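You operate a simulated robot arm through the tools that you are given. There is no shell and no other tool. Be economical: measure what you need, move in short steps, check, and stop when the job is done.

You run a simulated two-armed robot. Do the job below in one go: nothing can be reset, and whatever is moved stays where it is left.

TASK
On the inspection top, fold the cloth in half.

It is judged by the outcome, as a careful person would: the job done as asked, and still so three seconds after it is handed in. It fails if anything else is knocked over, pushed out of place, dropped, spilled or broken. Flat cloth is picked up by pressing the open fingertips on it (5 to 10 N) and closing them slowly along it; thin cloth reads only 2 to 8 mm in the jaws.

THE ROBOT
Two 7-joint arms with two-finger grippers on one trunk, on a base that drives. Base frame: it is fixed to the floor where the robot stands at the start and does not move with it; the origin is under the middle of the robot, x ahead of it, y to its left, z up; the surface under the hand at the start is at about z = 900. Units: mm, degrees, N and s.
The left shoulder is at the start at [25, 215, 1206], the right one opposite. With the tool pointing down near the work surface each hand reaches from about 200 to 760 mm from the robot's upright axis, wherever it stands, measured 20 degrees to its own side. Places, roughly: inspection top [1100, -100, 900]. Payload 2.2 kg a hand.
The tool frame of a hand sits at the grasp point between the pads (the TCP): z along the fingers, y along the line on which they close. The tips reach 19 mm beyond it. The gripper opens to 116 mm. The gripper's body begins 70 mm behind the TCP.
Orientation is that of the tool frame in the base frame, as [roll, pitch, yaw] about the fixed x, y, z axes, in that order (R = Rz(yaw) Ry(pitch) Rx(roll)). With the fingers straight down and closing along the base's y, the tool's x points along the base's -x, its y along +y and its z along -z.

THE INTERFACE
- The arms move only by the tool servo_tool. It takes "left_deltas", "right_deltas" or both (then of equal length, played together; a hand with none holds still); each is a list of rows, each an object (a shift or turn left out is 0, a gripper value left out holds the last) with "slide": the shift along the base's x, y, z in units of 200 mm (1.0 is 200 mm), a list of three; "rotation": the turn, a rotation vector about the base's x, y, z in units of 60 degrees (1.0 is 60 degrees), a list of three; "claw": the finger opening in mm, from 0 to 116. In form: [{"slide": [x, y, z], "rotation": [wx, wy, wz], "claw": claw}, ...]. A call has 1 to 8 rows; each row is the pose to reach, as a shift and turn from the pose commanded when the call began. A call with a number of a shift or a turn outside -1 to 1 is refused whole. Each row takes 0.2 s and may step no farther than 50 mm and 8.6 degrees from the row before; otherwise, or with a gripper value out of range, the whole call is refused. A pose out of reach is approached as far as the arm can. The call stops where the force on the tool passes 40 N (or 10 N more than at its start, if that is more) or the arm is blocked; 0.2 s more then pass. Each finger halts on what it meets, pressing with about 23 N; the grip force reading is that of the motor and also rises with nothing between the fingers. The clock runs only during rows and for 0.2 s after the last one: add rows that repeat a pose to give the fingers time. The reply holds the time, the measured pose of the TCP, the force on the tool along the base axes, the opening and the grip force, in the units named above and with some noise, with the torque about the TCP (base axes, N m) and any sound that the robot's microphone picked up.
- Cameras (640 x 400 px; columns grow to the right, rows downward): "scene" is now at [127.1, -28.9, 1373]; the picture's right is [-0.34, -0.94, 0.00], its down [-0.57, 0.20, -0.80] and it looks along [0.75, -0.27, -0.60] (base axes); focal length 254 px, centre (320, 200). "left" rides on the left gripper at [69, 15, -96] in its tool frame; the picture's right is [-0.21, 0.98, 0.00], its down [-0.76, -0.17, -0.63] and it looks along [-0.62, -0.14, 0.77] (tool axes); focal length 251 px, centre (320, 200). "right" rides on the right gripper at [69, -15, -97] in its tool frame; the picture's right is [0.21, 0.98, 0.00], its down [-0.76, 0.17, -0.63] and it looks along [-0.62, 0.14, 0.77] (tool axes); focal length 251 px, centre (320, 200). There is no depth. A picture from a camera that has moved, and an enlarged one, comes with that camera's place and axes in the base frame and with its lens.
- grab_frame(camera): a new picture of that camera. No time passes.
- move_column(by): slides the trunk up (or, below 0, down) by that many mm; the arms and the scene camera ride with it, the base frame stays. It gives what a move gives, with no picture.
- drive_base(legs): drives the robot by 1 to 6 legs, each [ahead, left, turn to the left] in mm, mm and degrees, along the robot's own axes; the way and the turn of a leg run together, so that a leg with both is an arc; at most 1500 mm and 180 degrees a leg. The arms and the cameras ride along, it lands a little off, and it stops where it bumps. It gives what a move gives.
- pan_tilt(pan, tilt): turns the head with the scene camera to pan (to the left, within 80 degrees either way) and tilt (down, from -29 to 69), counted from straight ahead of the robot. It gives what a move gives.
- close_up(camera, box): a new picture of the part [left, top, right, bottom] of that camera's present view, enlarged. No time passes.
- hand_in(): hands the job in; it is judged then, once.

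Work in short steps. Places have to be worked out from the pictures, the camera data and where the tool is seen: move nearer, look again, correct. Check each grasp and each placing, and mend what went wrong. You have 120 turns and 88 pictures in all, those below and enlarged ones among them. Open the grippers and draw the arms clear of the work before you hand the job in, unless the task says otherwise; then end with one line.

The tools are called after "Emit:" as name(argument=value, ...) on one line, values as JSON. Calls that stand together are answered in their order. servo_tool: Moves the arms, as the interface text tells. Its arguments: {"type":"object","properties":{"left_deltas":{"type":"array","items":{"type":"object","properties":{"slide":{"type":"array","items":{"type":"number"}},"rotation":{"type":"array","items":{"type":"number"}},"claw":{"type":"number"}}}},"right_deltas":{"type":"array","items":{"type":"object","properties":{"slide":{"type":"array","items":{"type":"number"}},"rotation":{"type":"array","items":{"type":"number"}},"claw":{"type":"number"}}}}},"required":[]} The other tools are called the same way: move_column (by) slides the trunk up or down; drive_base (legs) drives the base; pan_tilt (pan, tilt) turns the head that bears the scene camera; grab_frame (camera) takes a picture; close_up (camera, box) takes an enlarged picture of a part of a camera's view; hand_in () hands the job in.

At the start:

```text
time_s: 0.0
left_tool_pos: [529.6, 134.3, 1080.0]
left_orientation: [-179.9, 0.0, 180.0]
left_contact_force: [0.0, 0.1, 0.2]
left_torque: [-0.03, 0.03, 0.02]
left_opening: 116.4
left_finger_force: 0.0
right_tool_pos: [478.9, -264.6, 1113.2]
right_orientation: [-179.9, -0.1, 180.0]
right_contact_force: [0.8, -0.1, 0.1]
right_torque: [-0.01, -0.05, -0.01]
right_opening: 116.0
right_finger_force: 0.0
trunk travel left (down, up): [-350.0, 140.0]
robot x, y, heading: [-2.2, -0.6, 0.3]
head pan, tilt: [-19.6, 36.8]
```

scene: 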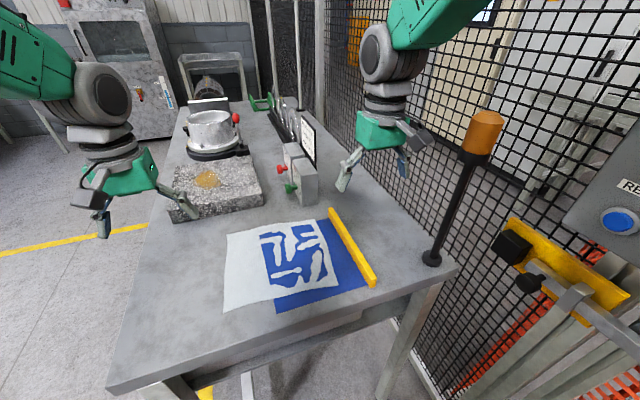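
right: 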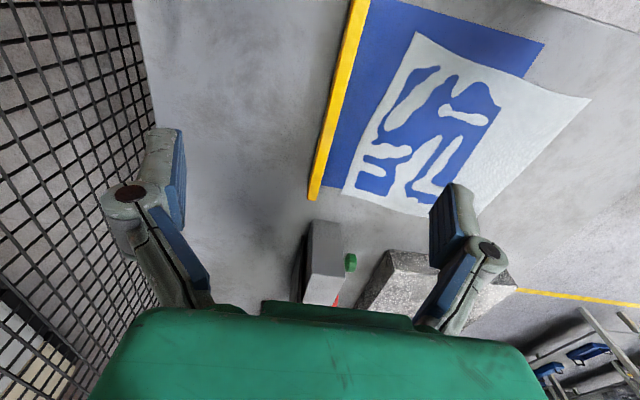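
left: 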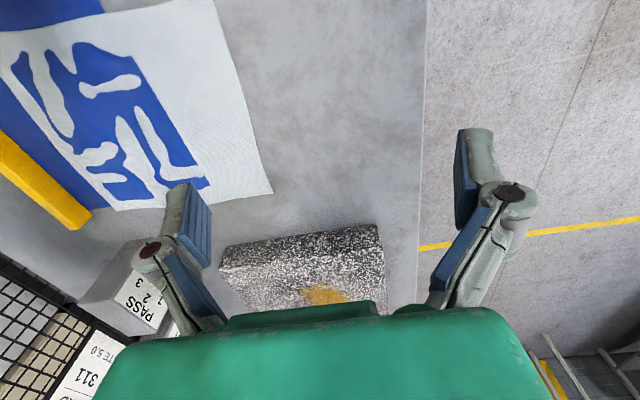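

I'll look closer at the cloth in the scene view to see what is what.

Emit:
close_up(camera="scene", box=[200, 190, 400, 320])

Emit:
close_up(camera="right", box=[300, 0, 620, 220])

```text
3.08 times, centred on (300, 255) of scene
camera zoom: at [127.1, -28.9, 1373.0], right [-0.34, -0.94, 0.0], down [-0.57, 0.2, -0.8], along [0.75, -0.27, -0.6], focal length 782 px, centre (382, 31)
```

zoom: 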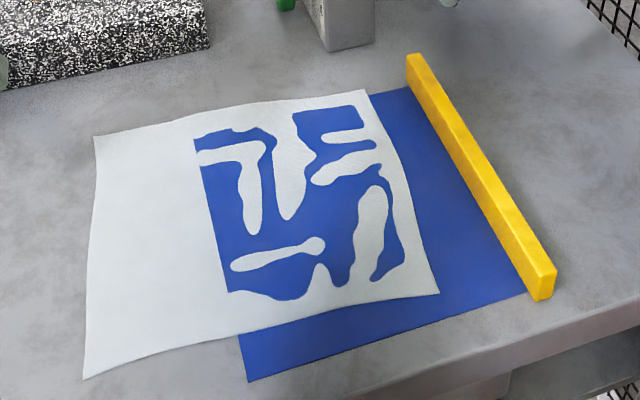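

```text
1.82 times, centred on (460, 110) of right
camera zoom: at [408.8, -278.7, 1210.2], right [-0.21, 0.98, 0.0], down [0.76, 0.17, 0.63], along [0.62, 0.14, -0.78], focal length 457 px, centre (66, 364)
```

zoom: 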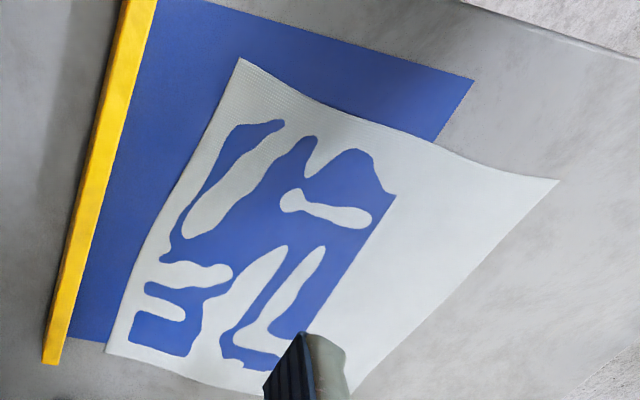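

The cloth is the plain white sheet (the blue mat underneath shows through it). I estimate its corners at about A(664,45), B(644,-194), C(422,-175) and D(439,62) on z≈900. I plan to grip the near corners D (left hand) and C (right hand) and fold them onto the far edge, so first I'll bring both hands above those corners.

Emit:
servo_tool(left_deltas=[{"slide": [-0.08, -0.1, -0.1], "claw": 50}, {"slide": [-0.16, -0.2, -0.2]}, {"slide": [-0.24, -0.31, -0.3]}, {"slide": [-0.32, -0.42, -0.4]}, {"slide": [-0.39, -0.52, -0.5]}], right_deltas=[{"slide": [-0.04, 0.12, -0.13], "claw": 50}, {"slide": [-0.08, 0.24, -0.26]}, {"slide": [-0.12, 0.36, -0.39]}, {"slide": [-0.16, 0.48, -0.53]}, {"slide": [-0.21, 0.58, -0.665]}])

Emit:
grab_frame(camera="scene")

Emit:
grab_frame(camera="left")

Emit:
grab_frame(camera="right")

```text
time_s: 1.2
left_tool_pos: [462.8, 31.6, 1000.0]
left_orientation: [-176.8, 0.5, -177.6]
left_contact_force: [-0.4, -1.1, 0.2]
left_torque: [0.01, 0.0, 0.0]
left_opening: 49.9
left_finger_force: 0.0
right_tool_pos: [434.5, -149.3, 981.4]
right_orientation: [-179.9, 0.1, 180.0]
right_contact_force: [0.6, 0.8, -0.5]
right_torque: [-0.03, 0.02, -0.01]
right_opening: 50.0
right_finger_force: 0.0
trunk travel left (down, up): [-350.0, 140.0]
robot x, y, heading: [1.1, 0.9, -0.1]
head pan, tilt: [-19.6, 36.8]
```

```text
82 pictures are left
camera scene: at [127.7, -28.2, 1372.9], right [-0.34, -0.94, 0.0], down [-0.57, 0.2, -0.8], along [0.75, -0.27, -0.6], focal length 254 px, centre (320, 200)
```

scene: 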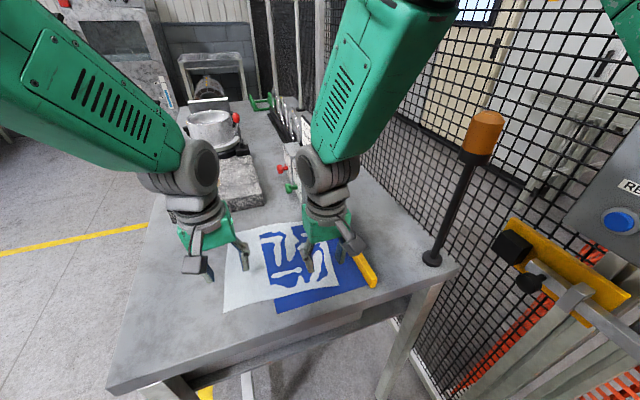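

```text
81 pictures are left
camera left: at [392.9, 50.8, 1094.6], right [0.17, 0.98, -0.05], down [0.76, -0.1, 0.65], along [0.63, -0.15, -0.76], focal length 251 px, centre (320, 200)
```

left: 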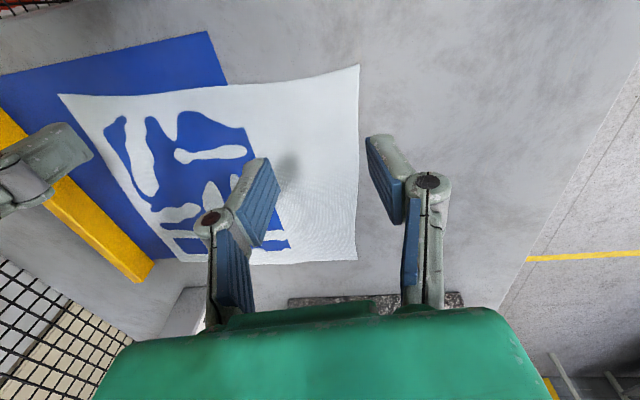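

```text
80 pictures are left
camera right: at [364.1, -164.2, 1077.2], right [-0.21, 0.98, 0.0], down [0.76, 0.17, 0.63], along [0.62, 0.14, -0.77], focal length 251 px, centre (320, 200)
```

right: 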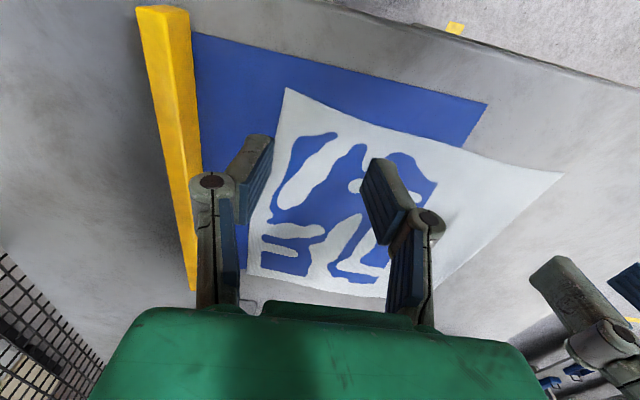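

Corners refined: D≈(437,61), C≈(417,-176), A≈(660,42), B≈(638,-193). The left hand fell short of its goal, so I'll hold a moment to see whether it settles.

Emit:
servo_tool(left_deltas=[{"slide": [0, 0, 0]}, {"slide": [0, 0, 0]}])

```text
time_s: 1.8
left_tool_pos: [460.6, 33.6, 1000.8]
left_orientation: [-177.0, 0.4, -177.5]
left_contact_force: [0.5, -0.2, -0.3]
left_torque: [0.01, 0.03, 0.02]
left_opening: 49.9
left_finger_force: 0.1
right_tool_pos: [435.2, -150.2, 982.6]
right_orientation: [-180.0, 0.0, 180.0]
right_contact_force: [0.6, 0.5, 1.0]
right_torque: [-0.03, 0.02, 0.03]
right_opening: 49.9
right_finger_force: 0.0
trunk travel left (down, up): [-350.0, 140.0]
robot x, y, heading: [-0.2, 0.4, -0.0]
head pan, tilt: [-19.6, 36.8]
```

The left arm is against its reach limit this far inward, so I'll shift the base about 50 mm back and 65 mm right to centre the robot on the cloth. The hands stay above everything meanwhile.

Emit:
drive_base(legs=[[-50, 0, 0], [0, -65, 0]])

```text
time_s: 3.3
left_tool_pos: [404.1, -4.7, 989.0]
left_orientation: [-177.3, 0.0, -178.5]
left_contact_force: [0.0, 0.3, 1.2]
left_torque: [-0.1, -0.01, -0.01]
left_opening: 50.1
left_finger_force: 0.0
right_tool_pos: [383.4, -185.5, 985.3]
right_orientation: [-178.6, 0.3, -179.8]
right_contact_force: [0.3, 1.4, -0.2]
right_torque: [-0.05, -0.01, 0.03]
right_opening: 50.0
right_finger_force: 0.1
trunk travel left (down, up): [-350.0, 140.0]
robot x, y, heading: [-49.4, -55.5, -0.0]
head pan, tilt: [-19.6, 36.8]
```

Base moved to (-49,-55). Now I'll bring the hands over grasp points: left to ~(451,28), right to ~(432,-143), at z≈950 with the jaws at 40 mm.

Emit:
servo_tool(left_deltas=[{"slide": [0.12, 0.08, -0.1], "claw": 40}, {"slide": [0.235, 0.165, -0.2]}, {"slide": [0.235, 0.165, -0.2]}], right_deltas=[{"slide": [0.12, 0.11, -0.09], "claw": 40}, {"slide": [0.245, 0.21, -0.175]}, {"slide": [0.245, 0.21, -0.175]}])

Emit:
grab_frame(camera="left")

Emit:
grab_frame(camera="right")

```text
time_s: 4.1
left_tool_pos: [447.7, 29.5, 950.1]
left_orientation: [-177.5, 0.3, -178.6]
left_contact_force: [-0.5, 1.5, 0.6]
left_torque: [-0.07, 0.03, 0.04]
left_opening: 40.2
left_finger_force: 0.1
right_tool_pos: [434.3, -153.4, 954.3]
right_orientation: [179.0, 0.1, 178.0]
right_contact_force: [0.8, 0.4, 1.0]
right_torque: [-0.03, 0.0, 0.04]
right_opening: 39.9
right_finger_force: 0.1
trunk travel left (down, up): [-350.0, 140.0]
robot x, y, heading: [-46.4, -59.1, -0.3]
head pan, tilt: [-19.6, 36.8]
```

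```text
79 pictures are left
camera left: at [380.7, 47.1, 1044.8], right [0.19, 0.98, -0.04], down [0.76, -0.12, 0.64], along [0.63, -0.15, -0.77], focal length 251 px, centre (320, 200)
```

left: 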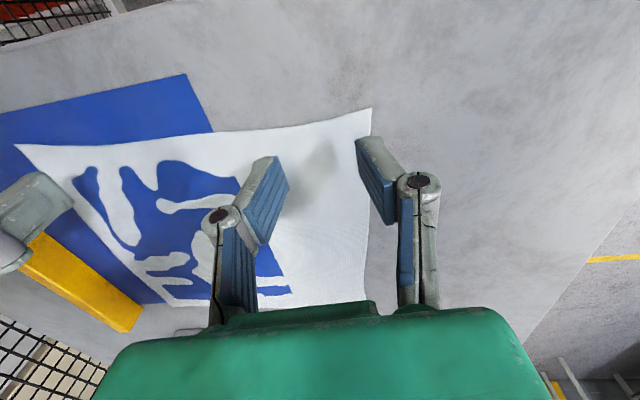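

```text
78 pictures are left
camera right: at [363.5, -166.6, 1051.0], right [-0.18, 0.98, 0.02], down [0.76, 0.13, 0.64], along [0.62, 0.13, -0.77], focal length 251 px, centre (320, 200)
```

right: 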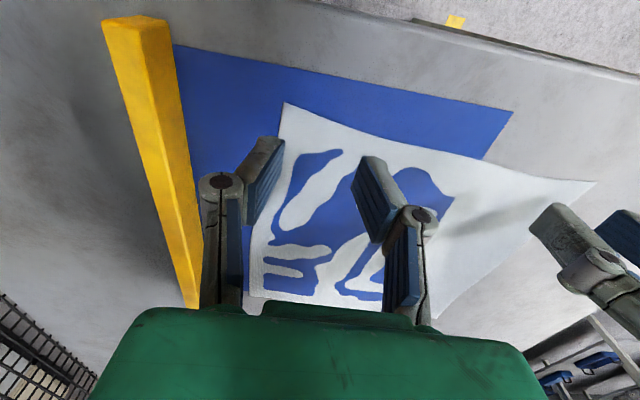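

Positions look right. I'll correct the small tilts and descend to just above the cloth.

Emit:
servo_tool(left_deltas=[{"slide": [0.01, -0.005, -0.06], "rotation": [0.042, 0, -0.023]}, {"slide": [0.015, -0.005, -0.12], "rotation": [0.042, 0, -0.023]}, {"slide": [0.015, -0.005, -0.12], "rotation": [0.042, 0, -0.023]}], right_deltas=[{"slide": [-0.005, 0.03, -0.07], "rotation": [-0.017, 0, 0.033]}, {"slide": [-0.01, 0.05, -0.14], "rotation": [-0.017, 0, 0.033]}, {"slide": [-0.01, 0.05, -0.14], "rotation": [-0.017, 0, 0.033]}])

Emit:
grab_frame(camera="left")

Emit:
grab_frame(camera="right")

```text
time_s: 4.9
left_tool_pos: [451.7, 14.8, 925.9]
left_orientation: [179.3, 0.1, 180.0]
left_contact_force: [0.7, 0.0, 0.4]
left_torque: [0.02, -0.02, -0.01]
left_opening: 39.9
left_finger_force: 0.0
right_tool_pos: [436.9, -160.9, 927.7]
right_orientation: [179.0, 0.1, 179.1]
right_contact_force: [-0.1, -0.7, 0.4]
right_torque: [0.08, 0.0, 0.02]
right_opening: 40.1
right_finger_force: 0.0
trunk travel left (down, up): [-350.0, 140.0]
robot x, y, heading: [-47.5, -59.2, -0.4]
head pan, tilt: [-19.6, 36.8]
```

```text
77 pictures are left
camera left: at [385.0, 28.9, 1021.1], right [0.22, 0.98, 0.01], down [0.75, -0.17, 0.63], along [0.62, -0.13, -0.77], focal length 251 px, centre (320, 200)
```

left: 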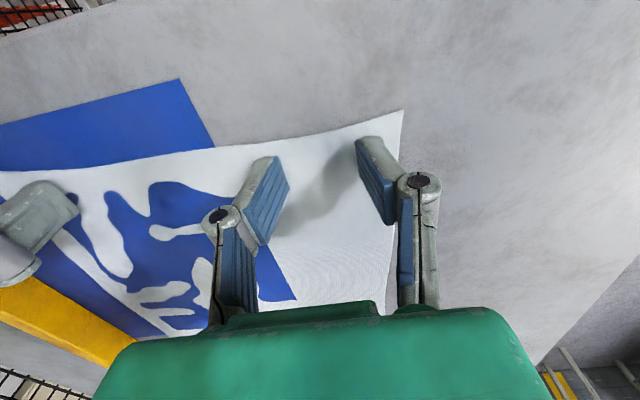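

```text
76 pictures are left
camera right: at [366.6, -175.6, 1024.0], right [-0.2, 0.98, 0.02], down [0.76, 0.14, 0.64], along [0.62, 0.14, -0.77], focal length 251 px, centre (320, 200)
```

right: 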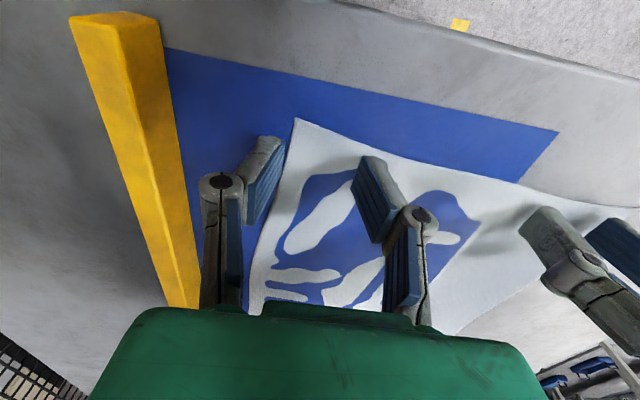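

Both hands drifted about 15 mm to the right, so I'll correct in y (left to ~28, right to ~-143) while still hovering.

Emit:
servo_tool(left_deltas=[{"slide": [0.0, 0.066, 0]}, {"slide": [0.0, 0.066, 0]}], right_deltas=[{"slide": [-0.015, 0.09, 0]}, {"slide": [-0.015, 0.09, 0]}])

```text
time_s: 5.5
left_tool_pos: [451.1, 19.2, 928.2]
left_orientation: [179.0, 0.3, 179.8]
left_contact_force: [-0.1, -1.7, -0.2]
left_torque: [0.11, -0.02, -0.02]
left_opening: 40.0
left_finger_force: 0.0
right_tool_pos: [426.6, -144.3, 921.1]
right_orientation: [180.0, -0.1, -179.5]
right_contact_force: [-0.7, 0.6, 0.1]
right_torque: [0.07, -0.05, 0.01]
right_opening: 40.1
right_finger_force: 0.0
trunk travel left (down, up): [-350.0, 140.0]
robot x, y, heading: [-47.5, -62.5, -0.1]
head pan, tilt: [-19.6, 36.8]
```

The readings still wander, so I'll hold to let them settle and read again.

Emit:
servo_tool(left_deltas=[{"slide": [0, 0, 0]}, {"slide": [0, 0, 0]}, {"slide": [0, 0, 0]}], right_deltas=[{"slide": [0, 0, 0]}, {"slide": [0, 0, 0]}, {"slide": [0, 0, 0]}])

Emit:
grab_frame(camera="left")

Emit:
grab_frame(camera="right")

```text
time_s: 6.3
left_tool_pos: [451.0, 29.3, 926.3]
left_orientation: [179.6, 0.1, 179.9]
left_contact_force: [0.4, 0.8, -0.5]
left_torque: [0.02, -0.04, 0.02]
left_opening: 40.1
left_finger_force: 0.1
right_tool_pos: [427.5, -131.6, 921.8]
right_orientation: [-179.6, 0.0, -179.2]
right_contact_force: [0.2, -0.9, -0.6]
right_torque: [0.02, -0.05, 0.04]
right_opening: 40.0
right_finger_force: 0.0
trunk travel left (down, up): [-350.0, 140.0]
robot x, y, heading: [-48.4, -57.2, 0.0]
head pan, tilt: [-19.6, 36.8]
```

```text
75 pictures are left
camera left: at [383.7, 45.0, 1021.8], right [0.22, 0.98, 0.01], down [0.75, -0.17, 0.63], along [0.62, -0.13, -0.77], focal length 251 px, centre (320, 200)
```

left: 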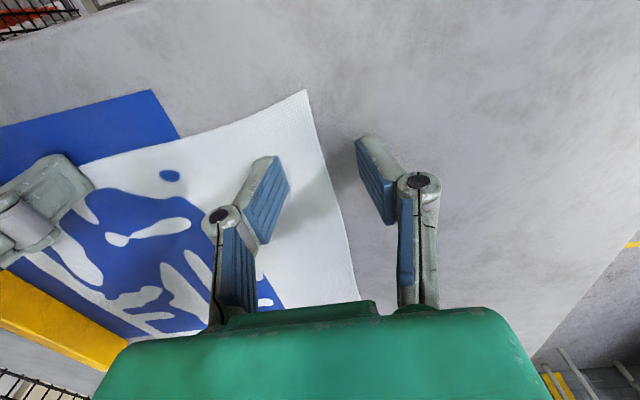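

```text
74 pictures are left
camera right: at [357.6, -146.8, 1019.3], right [-0.23, 0.97, -0.01], down [0.76, 0.18, 0.63], along [0.62, 0.14, -0.78], focal length 251 px, centre (320, 200)
```

right: 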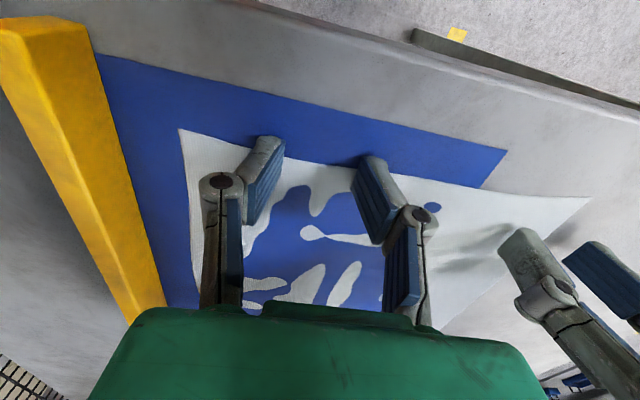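

The cloth itself has shifted by about 28 mm in -y. I'll check the whole scene before going on.

Emit:
grab_frame(camera="scene")

Emit:
close_up(camera="scene", box=[200, 190, 420, 330])

```text
73 pictures are left
camera scene: at [78.4, -81.2, 1373.1], right [-0.34, -0.94, 0.01], down [-0.57, 0.2, -0.8], along [0.75, -0.27, -0.6], focal length 254 px, centre (320, 200)
```

scene: 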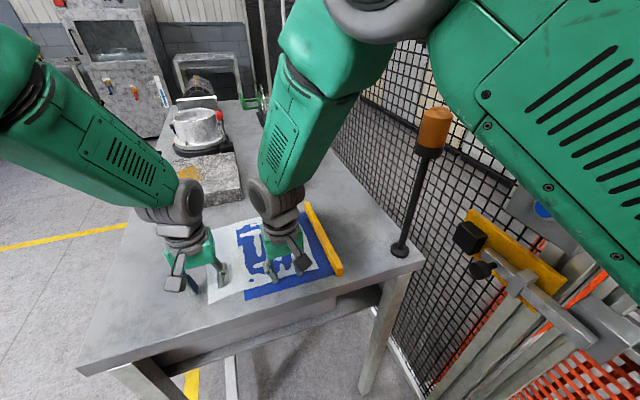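

```text
2.86 times, centred on (310, 260) of scene
camera zoom: at [78.4, -81.2, 1373.1], right [-0.34, -0.94, 0.01], down [-0.57, 0.2, -0.8], along [0.75, -0.27, -0.6], focal length 726 px, centre (349, 29)
```

zoom: 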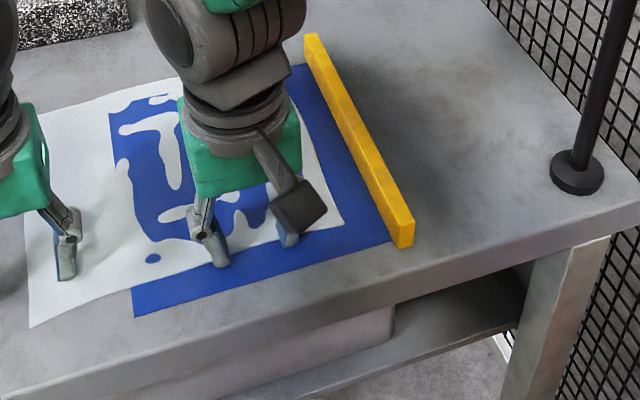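

The cloth now has its near corners at D≈(417,33) and C≈(426,-202), and it is still flat. I'll raise the hands, move them over the new grasp points and let them settle.

Emit:
servo_tool(left_deltas=[{"slide": [0, 0, 0.1]}, {"slide": [-0.05, -0.07, 0.1]}, {"slide": [-0.1, -0.145, 0.1]}, {"slide": [-0.1, -0.145, 0.1]}, {"slide": [-0.1, -0.145, 0.1]}], right_deltas=[{"slide": [0, 0, 0.12]}, {"slide": [0.025, -0.1, 0.12]}, {"slide": [0.05, -0.19, 0.12]}, {"slide": [0.05, -0.19, 0.12]}, {"slide": [0.05, -0.19, 0.12]}])

Emit:
grab_frame(camera="left")

Emit:
grab_frame(camera="right")

```text
time_s: 7.5
left_tool_pos: [432.3, 0.3, 943.7]
left_orientation: [-179.9, -0.5, -179.2]
left_contact_force: [-0.3, -0.3, -0.6]
left_torque: [0.0, 0.0, 0.0]
left_opening: 40.1
left_finger_force: 0.0
right_tool_pos: [434.8, -165.9, 946.9]
right_orientation: [-178.7, 0.4, -178.2]
right_contact_force: [-0.3, -0.1, 0.4]
right_torque: [0.05, -0.01, 0.0]
right_opening: 39.9
right_finger_force: 0.0
trunk travel left (down, up): [-350.0, 140.0]
robot x, y, heading: [-49.5, -58.0, -0.2]
head pan, tilt: [-19.6, 36.8]
```

```text
71 pictures are left
camera left: at [364.4, 16.2, 1040.5], right [0.2, 0.98, 0.0], down [0.76, -0.16, 0.63], along [0.61, -0.13, -0.78], focal length 251 px, centre (320, 200)
```

left: 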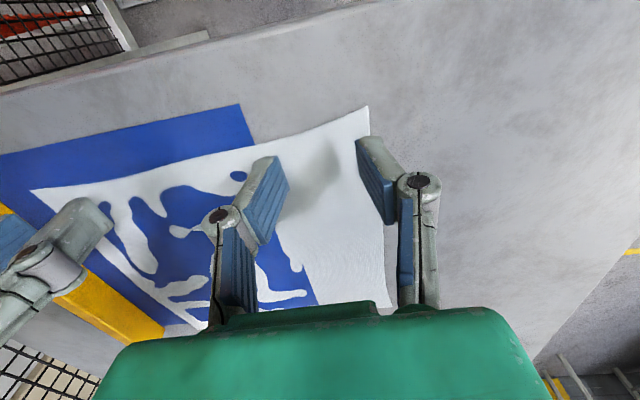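

```text
70 pictures are left
camera right: at [364.4, -179.7, 1043.7], right [-0.24, 0.97, -0.02], down [0.75, 0.2, 0.63], along [0.62, 0.14, -0.77], focal length 251 px, centre (320, 200)
```

right: 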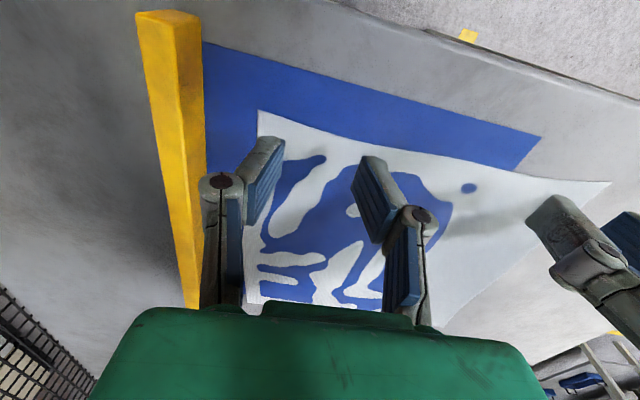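

Corners confirmed: D≈(415,32), C≈(424,-204). I'll lower both straight down to about 4 mm above contact.

Emit:
servo_tool(left_deltas=[{"slide": [0, -0.012, -0.05]}, {"slide": [0, -0.012, -0.1]}, {"slide": [0, -0.012, -0.1]}, {"slide": [0, -0.012, -0.1]}], right_deltas=[{"slide": [0, 0, -0.05], "rotation": [0.022, 0, -0.03]}, {"slide": [0, 0, -0.1], "rotation": [0.022, 0, -0.03]}, {"slide": [0, 0, -0.1], "rotation": [0.022, 0, -0.03]}, {"slide": [0, 0, -0.1], "rotation": [0.022, 0, -0.03]}])

```text
time_s: 8.5
left_tool_pos: [434.9, 8.2, 931.2]
left_orientation: [-179.1, 0.1, -178.9]
left_contact_force: [0.5, 0.4, -0.1]
left_torque: [-0.02, -0.02, -0.02]
left_opening: 40.1
left_finger_force: 0.0
right_tool_pos: [435.5, -155.8, 927.4]
right_orientation: [-179.2, 0.5, -179.6]
right_contact_force: [0.4, 0.0, 0.5]
right_torque: [0.0, 0.0, 0.02]
right_opening: 39.8
right_finger_force: 0.1
trunk travel left (down, up): [-350.0, 140.0]
robot x, y, heading: [-49.8, -54.4, -0.2]
head pan, tilt: [-19.6, 36.8]
```

Both hands read about +9 mm in y, though no sideways move was commanded. I'll look to see whether this is real.

Emit:
grab_frame(camera="left")

Emit:
grab_frame(camera="right")

```text
69 pictures are left
camera left: at [368.3, 23.8, 1025.1], right [0.2, 0.98, -0.01], down [0.76, -0.14, 0.64], along [0.62, -0.14, -0.77], focal length 251 px, centre (320, 200)
```

left: 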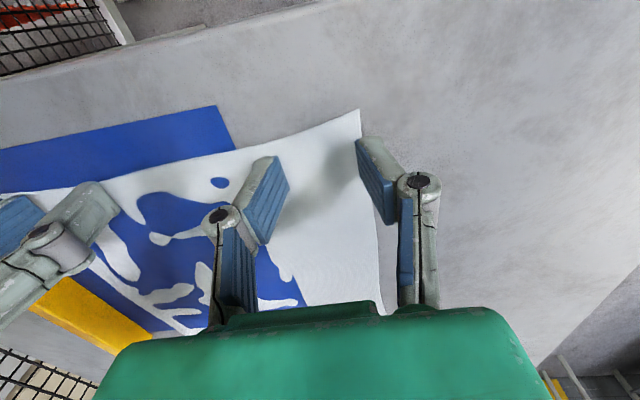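

```text
68 pictures are left
camera right: at [364.3, -169.6, 1022.4], right [-0.22, 0.98, -0.01], down [0.75, 0.18, 0.64], along [0.62, 0.13, -0.77], focal length 251 px, centre (320, 200)
```

right: 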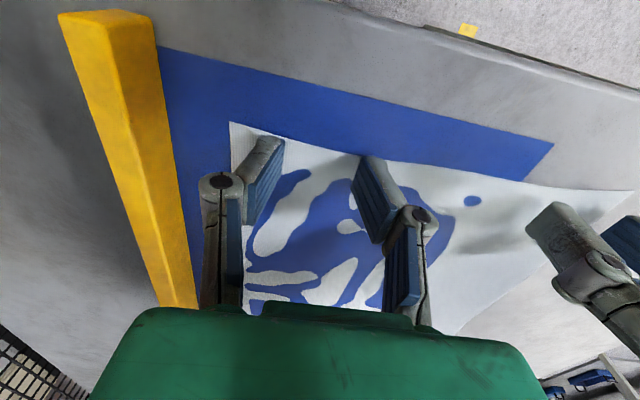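

The drift is real. I'll hold for 1.6 s to see whether it settles or keeps swaying.

Emit:
servo_tool(left_deltas=[{"slide": [0, 0, 0.02]}, {"slide": [0, 0, 0.02]}, {"slide": [0, 0, 0.02]}, {"slide": [0, 0, 0.02]}, {"slide": [0, 0, 0.02]}, {"slide": [0, 0, 0.02]}, {"slide": [0, 0, 0.02]}, {"slide": [0, 0, 0.02]}], right_deltas=[{"slide": [0, 0, 0.02]}, {"slide": [0, 0, 0.02]}, {"slide": [0, 0, 0.02]}, {"slide": [0, 0, 0.02]}, {"slide": [0, 0, 0.02]}, {"slide": [0, 0, 0.02]}, {"slide": [0, 0, 0.02]}, {"slide": [0, 0, 0.02]}])

Emit:
servo_tool(left_deltas=[{"slide": [0, 0, 0]}], right_deltas=[{"slide": [0, 0, 0]}])

Emit:
servo_tool(left_deltas=[{"slide": [0, 0, 0]}], right_deltas=[{"slide": [0, 0, 0]}])

```text
time_s: 10.3
left_tool_pos: [435.3, 6.7, 932.4]
left_orientation: [-179.2, -0.3, -178.8]
left_contact_force: [-0.2, 1.1, 0.5]
left_torque: [-0.02, 0.01, 0.02]
left_opening: 40.2
left_finger_force: 0.0
right_tool_pos: [435.6, -158.1, 930.7]
right_orientation: [-179.3, 0.4, -179.6]
right_contact_force: [-0.2, 0.5, 0.4]
right_torque: [-0.02, -0.02, 0.03]
right_opening: 39.9
right_finger_force: 0.1
trunk travel left (down, up): [-350.0, 140.0]
robot x, y, heading: [-50.8, -56.2, -0.1]
head pan, tilt: [-19.6, 36.8]
```

```text
time_s: 10.7
left_tool_pos: [435.7, 5.6, 931.1]
left_orientation: [-179.0, -0.1, -178.6]
left_contact_force: [0.4, 0.4, -0.6]
left_torque: [-0.01, 0.04, 0.01]
left_opening: 40.0
left_finger_force: 0.0
right_tool_pos: [436.6, -159.1, 929.8]
right_orientation: [-179.4, 0.4, -179.7]
right_contact_force: [0.8, 0.5, 0.1]
right_torque: [-0.01, 0.01, 0.0]
right_opening: 40.1
right_finger_force: 0.0
trunk travel left (down, up): [-350.0, 140.0]
robot x, y, heading: [-46.9, -56.4, 0.1]
head pan, tilt: [-19.6, 36.8]
```

```text
time_s: 11.1
left_tool_pos: [435.4, 3.4, 931.8]
left_orientation: [-179.2, -0.1, -178.7]
left_contact_force: [-0.7, 0.6, -0.2]
left_torque: [0.01, 0.01, -0.02]
left_opening: 39.9
left_finger_force: 0.0
right_tool_pos: [435.2, -161.0, 930.3]
right_orientation: [-179.5, 0.4, -179.6]
right_contact_force: [-1.4, -0.3, 0.2]
right_torque: [0.0, 0.0, 0.01]
right_opening: 40.3
right_finger_force: 0.0
trunk travel left (down, up): [-350.0, 140.0]
robot x, y, heading: [-49.5, -55.5, -0.1]
head pan, tilt: [-19.6, 36.8]
```

It is a slow sway coming back. I'll wait a little longer and sample.

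Emit:
servo_tool(left_deltas=[{"slide": [0, 0, 0]}, {"slide": [0, 0, 0]}, {"slide": [0, 0, 0]}, {"slide": [0, 0, 0]}], right_deltas=[{"slide": [0, 0, 0]}, {"slide": [0, 0, 0]}, {"slide": [0, 0, 0]}, {"slide": [0, 0, 0]}])

Emit:
servo_tool(left_deltas=[{"slide": [0, 0, 0]}, {"slide": [0, 0, 0]}, {"slide": [0, 0, 0]}, {"slide": [0, 0, 0]}], right_deltas=[{"slide": [0, 0, 0]}, {"slide": [0, 0, 0]}, {"slide": [0, 0, 0]}, {"slide": [0, 0, 0]}])

Emit:
servo_tool(left_deltas=[{"slide": [0, 0, 0]}, {"slide": [0, 0, 0]}, {"slide": [0, 0, 0]}, {"slide": [0, 0, 0]}], right_deltas=[{"slide": [0, 0, 0]}, {"slide": [0, 0, 0]}, {"slide": [0, 0, 0]}, {"slide": [0, 0, 0]}])

```text
time_s: 12.1
left_tool_pos: [435.4, 6.3, 932.3]
left_orientation: [-179.1, 0.0, -178.6]
left_contact_force: [-0.3, -0.1, -0.1]
left_torque: [0.01, -0.02, -0.04]
left_opening: 39.9
left_finger_force: 0.0
right_tool_pos: [435.5, -160.2, 930.1]
right_orientation: [-179.4, 0.4, -179.5]
right_contact_force: [-0.3, -0.1, 0.3]
right_torque: [-0.02, -0.02, 0.0]
right_opening: 39.9
right_finger_force: 0.1
trunk travel left (down, up): [-350.0, 140.0]
robot x, y, heading: [-49.3, -56.4, 0.1]
head pan, tilt: [-19.6, 36.8]
```

```text
time_s: 13.1
left_tool_pos: [436.4, 5.6, 932.7]
left_orientation: [-179.2, -0.2, -178.5]
left_contact_force: [0.3, 0.0, 0.5]
left_torque: [0.01, -0.03, -0.01]
left_opening: 40.0
left_finger_force: 0.0
right_tool_pos: [435.4, -161.0, 930.6]
right_orientation: [-179.4, 0.4, -179.6]
right_contact_force: [0.1, 0.5, -0.4]
right_torque: [-0.05, 0.01, 0.02]
right_opening: 39.9
right_finger_force: 0.1
trunk travel left (down, up): [-350.0, 140.0]
robot x, y, heading: [-49.4, -58.1, -0.0]
head pan, tilt: [-19.6, 36.8]
```

```text
time_s: 14.1
left_tool_pos: [436.3, 5.7, 933.9]
left_orientation: [-179.0, -0.1, -178.5]
left_contact_force: [-0.1, -0.1, -0.4]
left_torque: [-0.02, -0.01, 0.0]
left_opening: 40.0
left_finger_force: 0.0
right_tool_pos: [435.8, -160.2, 930.7]
right_orientation: [-179.4, 0.4, -179.7]
right_contact_force: [-0.5, 0.6, -0.3]
right_torque: [0.01, -0.01, -0.01]
right_opening: 39.9
right_finger_force: 0.1
trunk travel left (down, up): [-350.0, 140.0]
robot x, y, heading: [-51.2, -59.6, 0.0]
head pan, tilt: [-19.6, 36.8]
```

It is settled now at left (436,6,934) and right (436,-160,931). I'll correct slightly and lower slowly.

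Emit:
servo_tool(left_deltas=[{"slide": [-0.01, -0.02, -0.02]}, {"slide": [-0.02, -0.04, -0.035]}, {"slide": [-0.02, -0.04, -0.05]}, {"slide": [-0.02, -0.04, -0.05]}, {"slide": [-0.02, -0.04, -0.05]}, {"slide": [-0.02, -0.04, -0.05]}], right_deltas=[{"slide": [0, -0.01, -0.01]}, {"slide": [0, -0.02, -0.02]}, {"slide": [0, -0.03, -0.03]}, {"slide": [0, -0.03, -0.03]}, {"slide": [0, -0.03, -0.03]}, {"slide": [0, -0.03, -0.03]}])

Emit:
grab_frame(camera="left")

Emit:
grab_frame(camera="right")

```text
time_s: 15.5
left_tool_pos: [436.7, 0.0, 929.8]
left_orientation: [-178.5, 0.1, -177.8]
left_contact_force: [-0.1, 0.0, 0.0]
left_torque: [0.02, 0.02, 0.04]
left_opening: 39.8
left_finger_force: 0.1
right_tool_pos: [434.3, -167.4, 924.1]
right_orientation: [-179.4, 0.4, -179.6]
right_contact_force: [0.4, 0.0, 0.0]
right_torque: [-0.02, -0.01, 0.0]
right_opening: 39.9
right_finger_force: 0.1
trunk travel left (down, up): [-350.0, 140.0]
robot x, y, heading: [-47.5, -58.7, -0.1]
head pan, tilt: [-19.6, 36.8]
```

```text
67 pictures are left
camera left: at [368.3, 17.4, 1023.2], right [0.18, 0.98, -0.03], down [0.76, -0.12, 0.64], along [0.62, -0.13, -0.77], focal length 251 px, centre (320, 200)
```

left: 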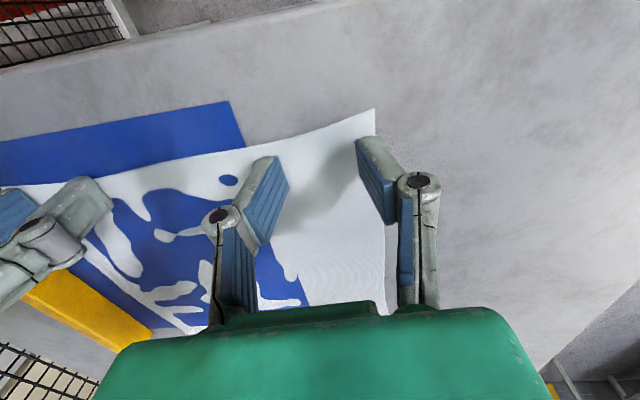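

```text
66 pictures are left
camera right: at [364.4, -180.6, 1019.9], right [-0.22, 0.98, -0.01], down [0.75, 0.18, 0.64], along [0.62, 0.13, -0.77], focal length 251 px, centre (320, 200)
```

right: 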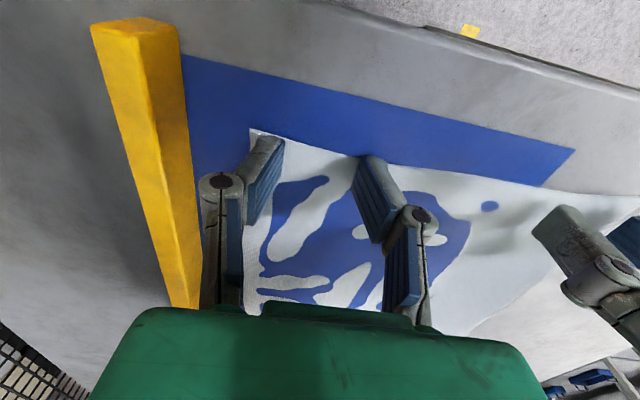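

The left arm is again close to its limit (it can't reach x=432, and its yaw is drifting). I'll raise the hands and shift the base 35 mm back and 45 mm right.

Emit:
servo_tool(left_deltas=[{"slide": [0, 0, 0.15]}, {"slide": [0, 0, 0.3]}], right_deltas=[{"slide": [0, 0, 0.15]}, {"slide": [0, 0, 0.3]}])

Emit:
drive_base(legs=[[-35, 0, 0], [0, -45, 0]])

Emit:
servo_tool(left_deltas=[{"slide": [0, 0, 0]}, {"slide": [0, 0, 0]}, {"slide": [0, 0, 0]}, {"slide": [0, 0, 0]}, {"slide": [0, 0, 0]}, {"slide": [0, 0, 0]}, {"slide": [0, 0, 0]}, {"slide": [0, 0, 0]}], right_deltas=[{"slide": [0, 0, 0]}, {"slide": [0, 0, 0]}, {"slide": [0, 0, 0]}, {"slide": [0, 0, 0]}, {"slide": [0, 0, 0]}, {"slide": [0, 0, 0]}, {"slide": [0, 0, 0]}, {"slide": [0, 0, 0]}])

Emit:
servo_tool(left_deltas=[{"slide": [0, 0, 0]}, {"slide": [0, 0, 0]}, {"slide": [0, 0, 0]}, {"slide": [0, 0, 0]}, {"slide": [0, 0, 0]}, {"slide": [0, 0, 0]}, {"slide": [0, 0, 0]}, {"slide": [0, 0, 0]}], right_deltas=[{"slide": [0, 0, 0]}, {"slide": [0, 0, 0]}, {"slide": [0, 0, 0]}, {"slide": [0, 0, 0]}, {"slide": [0, 0, 0]}, {"slide": [0, 0, 0]}, {"slide": [0, 0, 0]}, {"slide": [0, 0, 0]}])

```text
time_s: 16.3
left_tool_pos: [409.0, 4.3, 944.5]
left_orientation: [-179.2, -5.1, -178.0]
left_contact_force: [0.3, 0.5, -0.7]
left_torque: [-0.01, 0.03, 0.0]
left_opening: 40.3
left_finger_force: 0.1
right_tool_pos: [432.3, -166.2, 985.4]
right_orientation: [-179.3, 0.6, -179.5]
right_contact_force: [-0.2, 0.6, 0.2]
right_torque: [-0.01, 0.02, -0.01]
right_opening: 40.1
right_finger_force: 0.2
trunk travel left (down, up): [-350.0, 140.0]
robot x, y, heading: [-47.5, -56.1, 0.0]
head pan, tilt: [-19.6, 36.8]
stopped in row 2 (left hand): the arm was blocked; the commanded pose is now the measured one
```

```text
time_s: 17.7
left_tool_pos: [375.2, -29.8, 945.7]
left_orientation: [-178.8, -4.9, -178.5]
left_contact_force: [0.3, 1.9, 0.2]
left_torque: [-0.09, 0.06, 0.01]
left_opening: 39.7
left_finger_force: 0.1
right_tool_pos: [399.3, -196.9, 986.3]
right_orientation: [-179.0, 0.5, -179.9]
right_contact_force: [-0.2, 0.2, -0.8]
right_torque: [-0.03, 0.03, -0.01]
right_opening: 40.1
right_finger_force: 0.0
trunk travel left (down, up): [-350.0, 140.0]
robot x, y, heading: [-82.8, -97.6, -0.1]
head pan, tilt: [-19.6, 36.8]
```

```text
time_s: 19.5
left_tool_pos: [371.1, -11.5, 947.1]
left_orientation: [-178.1, -4.6, -178.5]
left_contact_force: [-0.2, 1.2, 0.7]
left_torque: [-0.05, 0.03, 0.02]
left_opening: 40.2
left_finger_force: 0.1
right_tool_pos: [397.9, -182.6, 990.0]
right_orientation: [-179.1, 0.6, 179.4]
right_contact_force: [-0.1, 0.4, 0.3]
right_torque: [-0.05, 0.03, -0.04]
right_opening: 40.3
right_finger_force: 0.1
trunk travel left (down, up): [-350.0, 140.0]
robot x, y, heading: [-81.7, -91.6, 0.1]
head pan, tilt: [-19.6, 36.8]
```

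```text
time_s: 21.3
left_tool_pos: [373.1, -13.0, 947.1]
left_orientation: [-178.1, -4.7, -178.5]
left_contact_force: [0.7, 0.5, 0.6]
left_torque: [-0.1, 0.0, -0.01]
left_opening: 40.0
left_finger_force: 0.0
right_tool_pos: [396.8, -180.9, 990.9]
right_orientation: [-178.8, 0.6, 179.8]
right_contact_force: [0.1, 0.3, -0.3]
right_torque: [-0.08, -0.01, 0.02]
right_opening: 40.1
right_finger_force: 0.3
trunk travel left (down, up): [-350.0, 140.0]
robot x, y, heading: [-83.9, -97.1, 0.0]
head pan, tilt: [-19.6, 36.8]
```

The left arm was "blocked" while rising. I'll check by eye for contact between the arms.

Emit:
grab_frame(camera="scene")

Emit:
grab_frame(camera="left")

```text
65 pictures are left
camera scene: at [43.8, -113.1, 1373.2], right [-0.34, -0.94, 0.01], down [-0.57, 0.2, -0.8], along [0.75, -0.27, -0.6], focal length 254 px, centre (320, 200)
```

scene: 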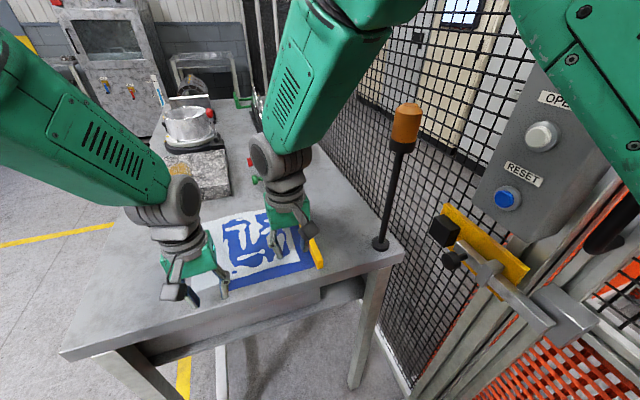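

```text
64 pictures are left
camera left: at [312.6, 5.0, 1046.9], right [0.19, 0.98, -0.05], down [0.81, -0.12, 0.57], along [0.56, -0.15, -0.82], focal length 251 px, centre (320, 200)
```

left: 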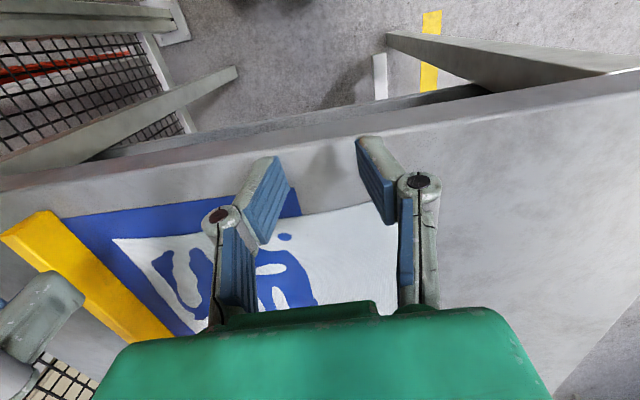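

There is no collision; it was a joint limit. From the new stance I'll level the left hand and move both above the grasp points again at z≈960.

Emit:
servo_tool(left_deltas=[{"slide": [0.08, 0.02, 0.03], "rotation": [0.01, -0.03, -0.01]}, {"slide": [0.16, 0.04, 0.05], "rotation": [0.02, -0.06, -0.02]}, {"slide": [0.23, 0.06, 0.065], "rotation": [0.032, -0.078, -0.025]}, {"slide": [0.295, 0.065, 0.065], "rotation": [0.032, -0.078, -0.025]}, {"slide": [0.295, 0.065, 0.065], "rotation": [0.032, -0.078, -0.025]}, {"slide": [0.295, 0.065, 0.065], "rotation": [0.032, -0.078, -0.025]}, {"slide": [0.295, 0.065, 0.065], "rotation": [0.032, -0.078, -0.025]}], right_deltas=[{"slide": [0.05, 0.015, -0.04], "rotation": [0.02, 0.01, 0]}, {"slide": [0.1, 0.03, -0.08], "rotation": [0.02, 0.01, 0]}, {"slide": [0.15, 0.045, -0.12], "rotation": [0.02, 0.01, 0]}, {"slide": [0.2, 0.055, -0.155], "rotation": [0.02, 0.01, 0]}, {"slide": [0.2, 0.055, -0.155], "rotation": [0.02, 0.01, 0]}, {"slide": [0.2, 0.055, -0.155], "rotation": [0.02, 0.01, 0]}, {"slide": [0.2, 0.055, -0.155], "rotation": [0.02, 0.01, 0]}])

Emit:
servo_tool(left_deltas=[{"slide": [0, 0, 0]}, {"slide": [0, 0, 0]}, {"slide": [0, 0, 0]}, {"slide": [0, 0, 0]}], right_deltas=[{"slide": [0, 0, 0]}, {"slide": [0, 0, 0]}, {"slide": [0, 0, 0]}, {"slide": [0, 0, 0]}])

```text
time_s: 22.9
left_tool_pos: [430.9, -15.6, 960.9]
left_orientation: [179.2, 0.1, 180.0]
left_contact_force: [0.0, 1.0, 1.7]
left_torque: [0.01, 0.02, -0.02]
left_opening: 40.3
left_finger_force: 0.2
right_tool_pos: [436.0, -186.5, 956.5]
right_orientation: [179.7, 0.1, -179.9]
right_contact_force: [0.3, 0.9, 0.5]
right_torque: [0.0, -0.01, -0.01]
right_opening: 40.3
right_finger_force: 0.0
trunk travel left (down, up): [-350.0, 140.0]
robot x, y, heading: [-82.0, -96.2, -0.0]
head pan, tilt: [-19.6, 36.8]
```

```text
time_s: 23.9
left_tool_pos: [431.1, -5.0, 961.6]
left_orientation: [179.8, 0.1, -179.8]
left_contact_force: [0.9, 0.0, -0.7]
left_torque: [-0.06, 0.06, 0.03]
left_opening: 39.9
left_finger_force: 0.1
right_tool_pos: [435.4, -176.2, 957.0]
right_orientation: [-179.7, 0.0, -179.8]
right_contact_force: [-0.3, -0.6, -1.1]
right_torque: [-0.04, 0.02, 0.02]
right_opening: 40.1
right_finger_force: 0.0
trunk travel left (down, up): [-350.0, 140.0]
robot x, y, heading: [-84.1, -93.6, 0.1]
head pan, tilt: [-19.6, 36.8]
```

The left arm now tracks properly. I'll lower slowly to z≈925 and let the sway die.

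Emit:
servo_tool(left_deltas=[{"slide": [0, 0, -0.03]}, {"slide": [0, 0, -0.06]}, {"slide": [0, 0, -0.09]}, {"slide": [0, 0, -0.12]}, {"slide": [0, 0, -0.15]}, {"slide": [0, 0, -0.18]}, {"slide": [0, 0, -0.18]}, {"slide": [0, 0, -0.18]}], right_deltas=[{"slide": [0, 0, -0.03]}, {"slide": [0, 0, -0.06]}, {"slide": [0, 0, -0.09]}, {"slide": [0, 0, -0.12]}, {"slide": [0, 0, -0.14]}, {"slide": [0, 0, -0.155]}, {"slide": [0, 0, -0.155]}, {"slide": [0, 0, -0.155]}])

Emit:
servo_tool(left_deltas=[{"slide": [0, 0, 0]}, {"slide": [0, 0, 0]}, {"slide": [0, 0, 0]}, {"slide": [0, 0, 0]}], right_deltas=[{"slide": [0, 0, 0]}, {"slide": [0, 0, 0]}, {"slide": [0, 0, 0]}, {"slide": [0, 0, 0]}])

Emit:
grab_frame(camera="left")

Emit:
grab_frame(camera="right")

```text
time_s: 25.7
left_tool_pos: [431.6, -6.9, 924.9]
left_orientation: [179.6, 0.1, -179.9]
left_contact_force: [0.2, 0.6, 0.3]
left_torque: [-0.06, -0.03, 0.02]
left_opening: 40.1
left_finger_force: 0.1
right_tool_pos: [433.4, -176.7, 927.0]
right_orientation: [-179.8, 0.2, -179.7]
right_contact_force: [0.9, 1.3, -0.6]
right_torque: [-0.04, 0.01, -0.01]
right_opening: 40.0
right_finger_force: 0.1
trunk travel left (down, up): [-350.0, 140.0]
robot x, y, heading: [-84.0, -97.0, 0.2]
head pan, tilt: [-19.6, 36.8]
```

```text
time_s: 26.7
left_tool_pos: [432.5, -8.6, 924.7]
left_orientation: [179.7, 0.1, -179.9]
left_contact_force: [0.5, 0.4, -0.1]
left_torque: [-0.04, -0.02, 0.02]
left_opening: 39.9
left_finger_force: 0.0
right_tool_pos: [433.9, -178.8, 926.0]
right_orientation: [-179.8, 0.1, -179.9]
right_contact_force: [-0.5, 0.5, -0.4]
right_torque: [-0.02, 0.02, -0.01]
right_opening: 40.0
right_finger_force: 0.1
trunk travel left (down, up): [-350.0, 140.0]
robot x, y, heading: [-81.8, -94.0, 0.1]
head pan, tilt: [-19.6, 36.8]
```

```text
63 pictures are left
camera left: at [364.6, 6.7, 1019.5], right [0.21, 0.98, 0.01], down [0.76, -0.17, 0.63], along [0.62, -0.13, -0.77], focal length 251 px, centre (320, 200)
```

left: 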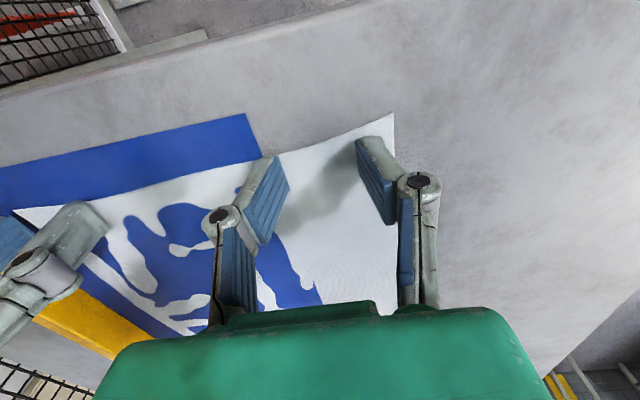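

```text
62 pictures are left
camera right: at [364.4, -192.4, 1023.0], right [-0.22, 0.98, 0.0], down [0.76, 0.17, 0.63], along [0.62, 0.13, -0.77], focal length 251 px, centre (320, 200)
```

right: 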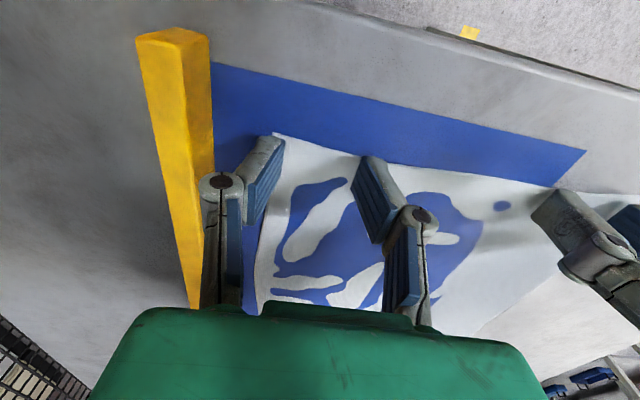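

Corners are unchanged. I'll nudge the right hand +11 mm and the left +6 mm in y, lowering both by 3 mm.

Emit:
servo_tool(left_deltas=[{"slide": [0, 0.01, 0]}, {"slide": [0, 0.02, 0]}, {"slide": [0, 0.03, 0]}, {"slide": [0, 0.03, -0.01]}, {"slide": [0, 0.03, -0.015]}, {"slide": [0, 0.03, -0.015]}, {"slide": [0, 0.03, -0.015]}, {"slide": [0, 0.03, -0.015]}], right_deltas=[{"slide": [0.005, 0.02, 0]}, {"slide": [0.01, 0.04, 0]}, {"slide": [0.015, 0.055, 0]}, {"slide": [0.015, 0.055, -0.01]}, {"slide": [0.015, 0.055, -0.015]}, {"slide": [0.015, 0.055, -0.015]}, {"slide": [0.015, 0.055, -0.015]}, {"slide": [0.015, 0.055, -0.015]}])

Emit:
servo_tool(left_deltas=[{"slide": [0, 0, 0]}, {"slide": [0, 0, 0]}, {"slide": [0, 0, 0]}, {"slide": [0, 0, 0]}], right_deltas=[{"slide": [0, 0, 0]}, {"slide": [0, 0, 0]}, {"slide": [0, 0, 0]}, {"slide": [0, 0, 0]}])

```text
time_s: 28.5
left_tool_pos: [429.4, -6.8, 921.2]
left_orientation: [179.5, 0.2, -179.8]
left_contact_force: [0.4, 0.7, 3.2]
left_torque: [-0.09, 0.0, 0.02]
left_opening: 40.5
left_finger_force: 0.1
right_tool_pos: [438.2, -171.3, 924.3]
right_orientation: [179.9, 0.1, -179.9]
right_contact_force: [0.0, -0.4, -0.2]
right_torque: [0.03, -0.02, 0.02]
right_opening: 40.3
right_finger_force: 0.1
trunk travel left (down, up): [-350.0, 140.0]
robot x, y, heading: [-84.4, -96.7, -0.0]
head pan, tilt: [-19.6, 36.8]
```

```text
time_s: 29.5
left_tool_pos: [429.9, -9.0, 921.7]
left_orientation: [179.4, 0.1, 179.9]
left_contact_force: [0.5, 0.0, 4.4]
left_torque: [-0.1, -0.01, 0.03]
left_opening: 39.8
left_finger_force: 0.0
right_tool_pos: [438.8, -174.3, 924.6]
right_orientation: [179.8, 0.1, -179.9]
right_contact_force: [0.7, -0.1, -0.2]
right_torque: [0.0, -0.02, -0.01]
right_opening: 39.9
right_finger_force: 0.2
trunk travel left (down, up): [-350.0, 140.0]
robot x, y, heading: [-88.0, -101.0, 0.2]
head pan, tilt: [-19.6, 36.8]
```

The left tips already press the cloth at about 4 N. I'll press slightly more and close slowly with the left while the right holds still.

Emit:
servo_tool(left_deltas=[{"slide": [0, 0, -0.006]}, {"slide": [0, 0, -0.008], "claw": 35}, {"slide": [0, 0, -0.008], "claw": 29}, {"slide": [0, 0, -0.008], "claw": 23}, {"slide": [0, 0, -0.008], "claw": 17}, {"slide": [0, 0, -0.008], "claw": 11}, {"slide": [0, 0, -0.008], "claw": 5}, {"slide": [0, 0, -0.008], "claw": 0}])

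Emit:
grab_frame(camera="left")

```text
time_s: 31.3
left_tool_pos: [431.3, -8.5, 919.2]
left_orientation: [179.4, 0.1, 180.0]
left_contact_force: [0.0, 1.2, 10.3]
left_torque: [-0.01, -0.01, 0.05]
left_opening: 3.4
left_finger_force: 22.3
right_tool_pos: [438.5, -172.0, 924.3]
right_orientation: [179.9, 0.1, -180.0]
right_contact_force: [-0.2, 0.0, 0.0]
right_torque: [0.0, -0.02, 0.01]
right_opening: 39.9
right_finger_force: 0.1
trunk travel left (down, up): [-350.0, 140.0]
robot x, y, heading: [-84.4, -96.9, 0.1]
head pan, tilt: [-19.6, 36.8]
```

```text
61 pictures are left
camera left: at [363.9, 7.1, 1015.6], right [0.21, 0.98, 0.01], down [0.75, -0.17, 0.63], along [0.62, -0.13, -0.77], focal length 251 px, centre (320, 200)
```

left: 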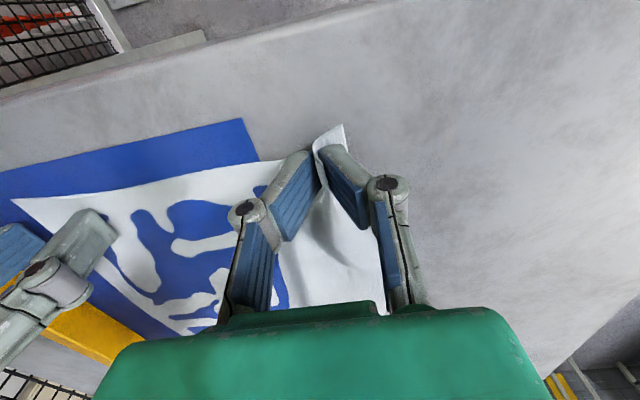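

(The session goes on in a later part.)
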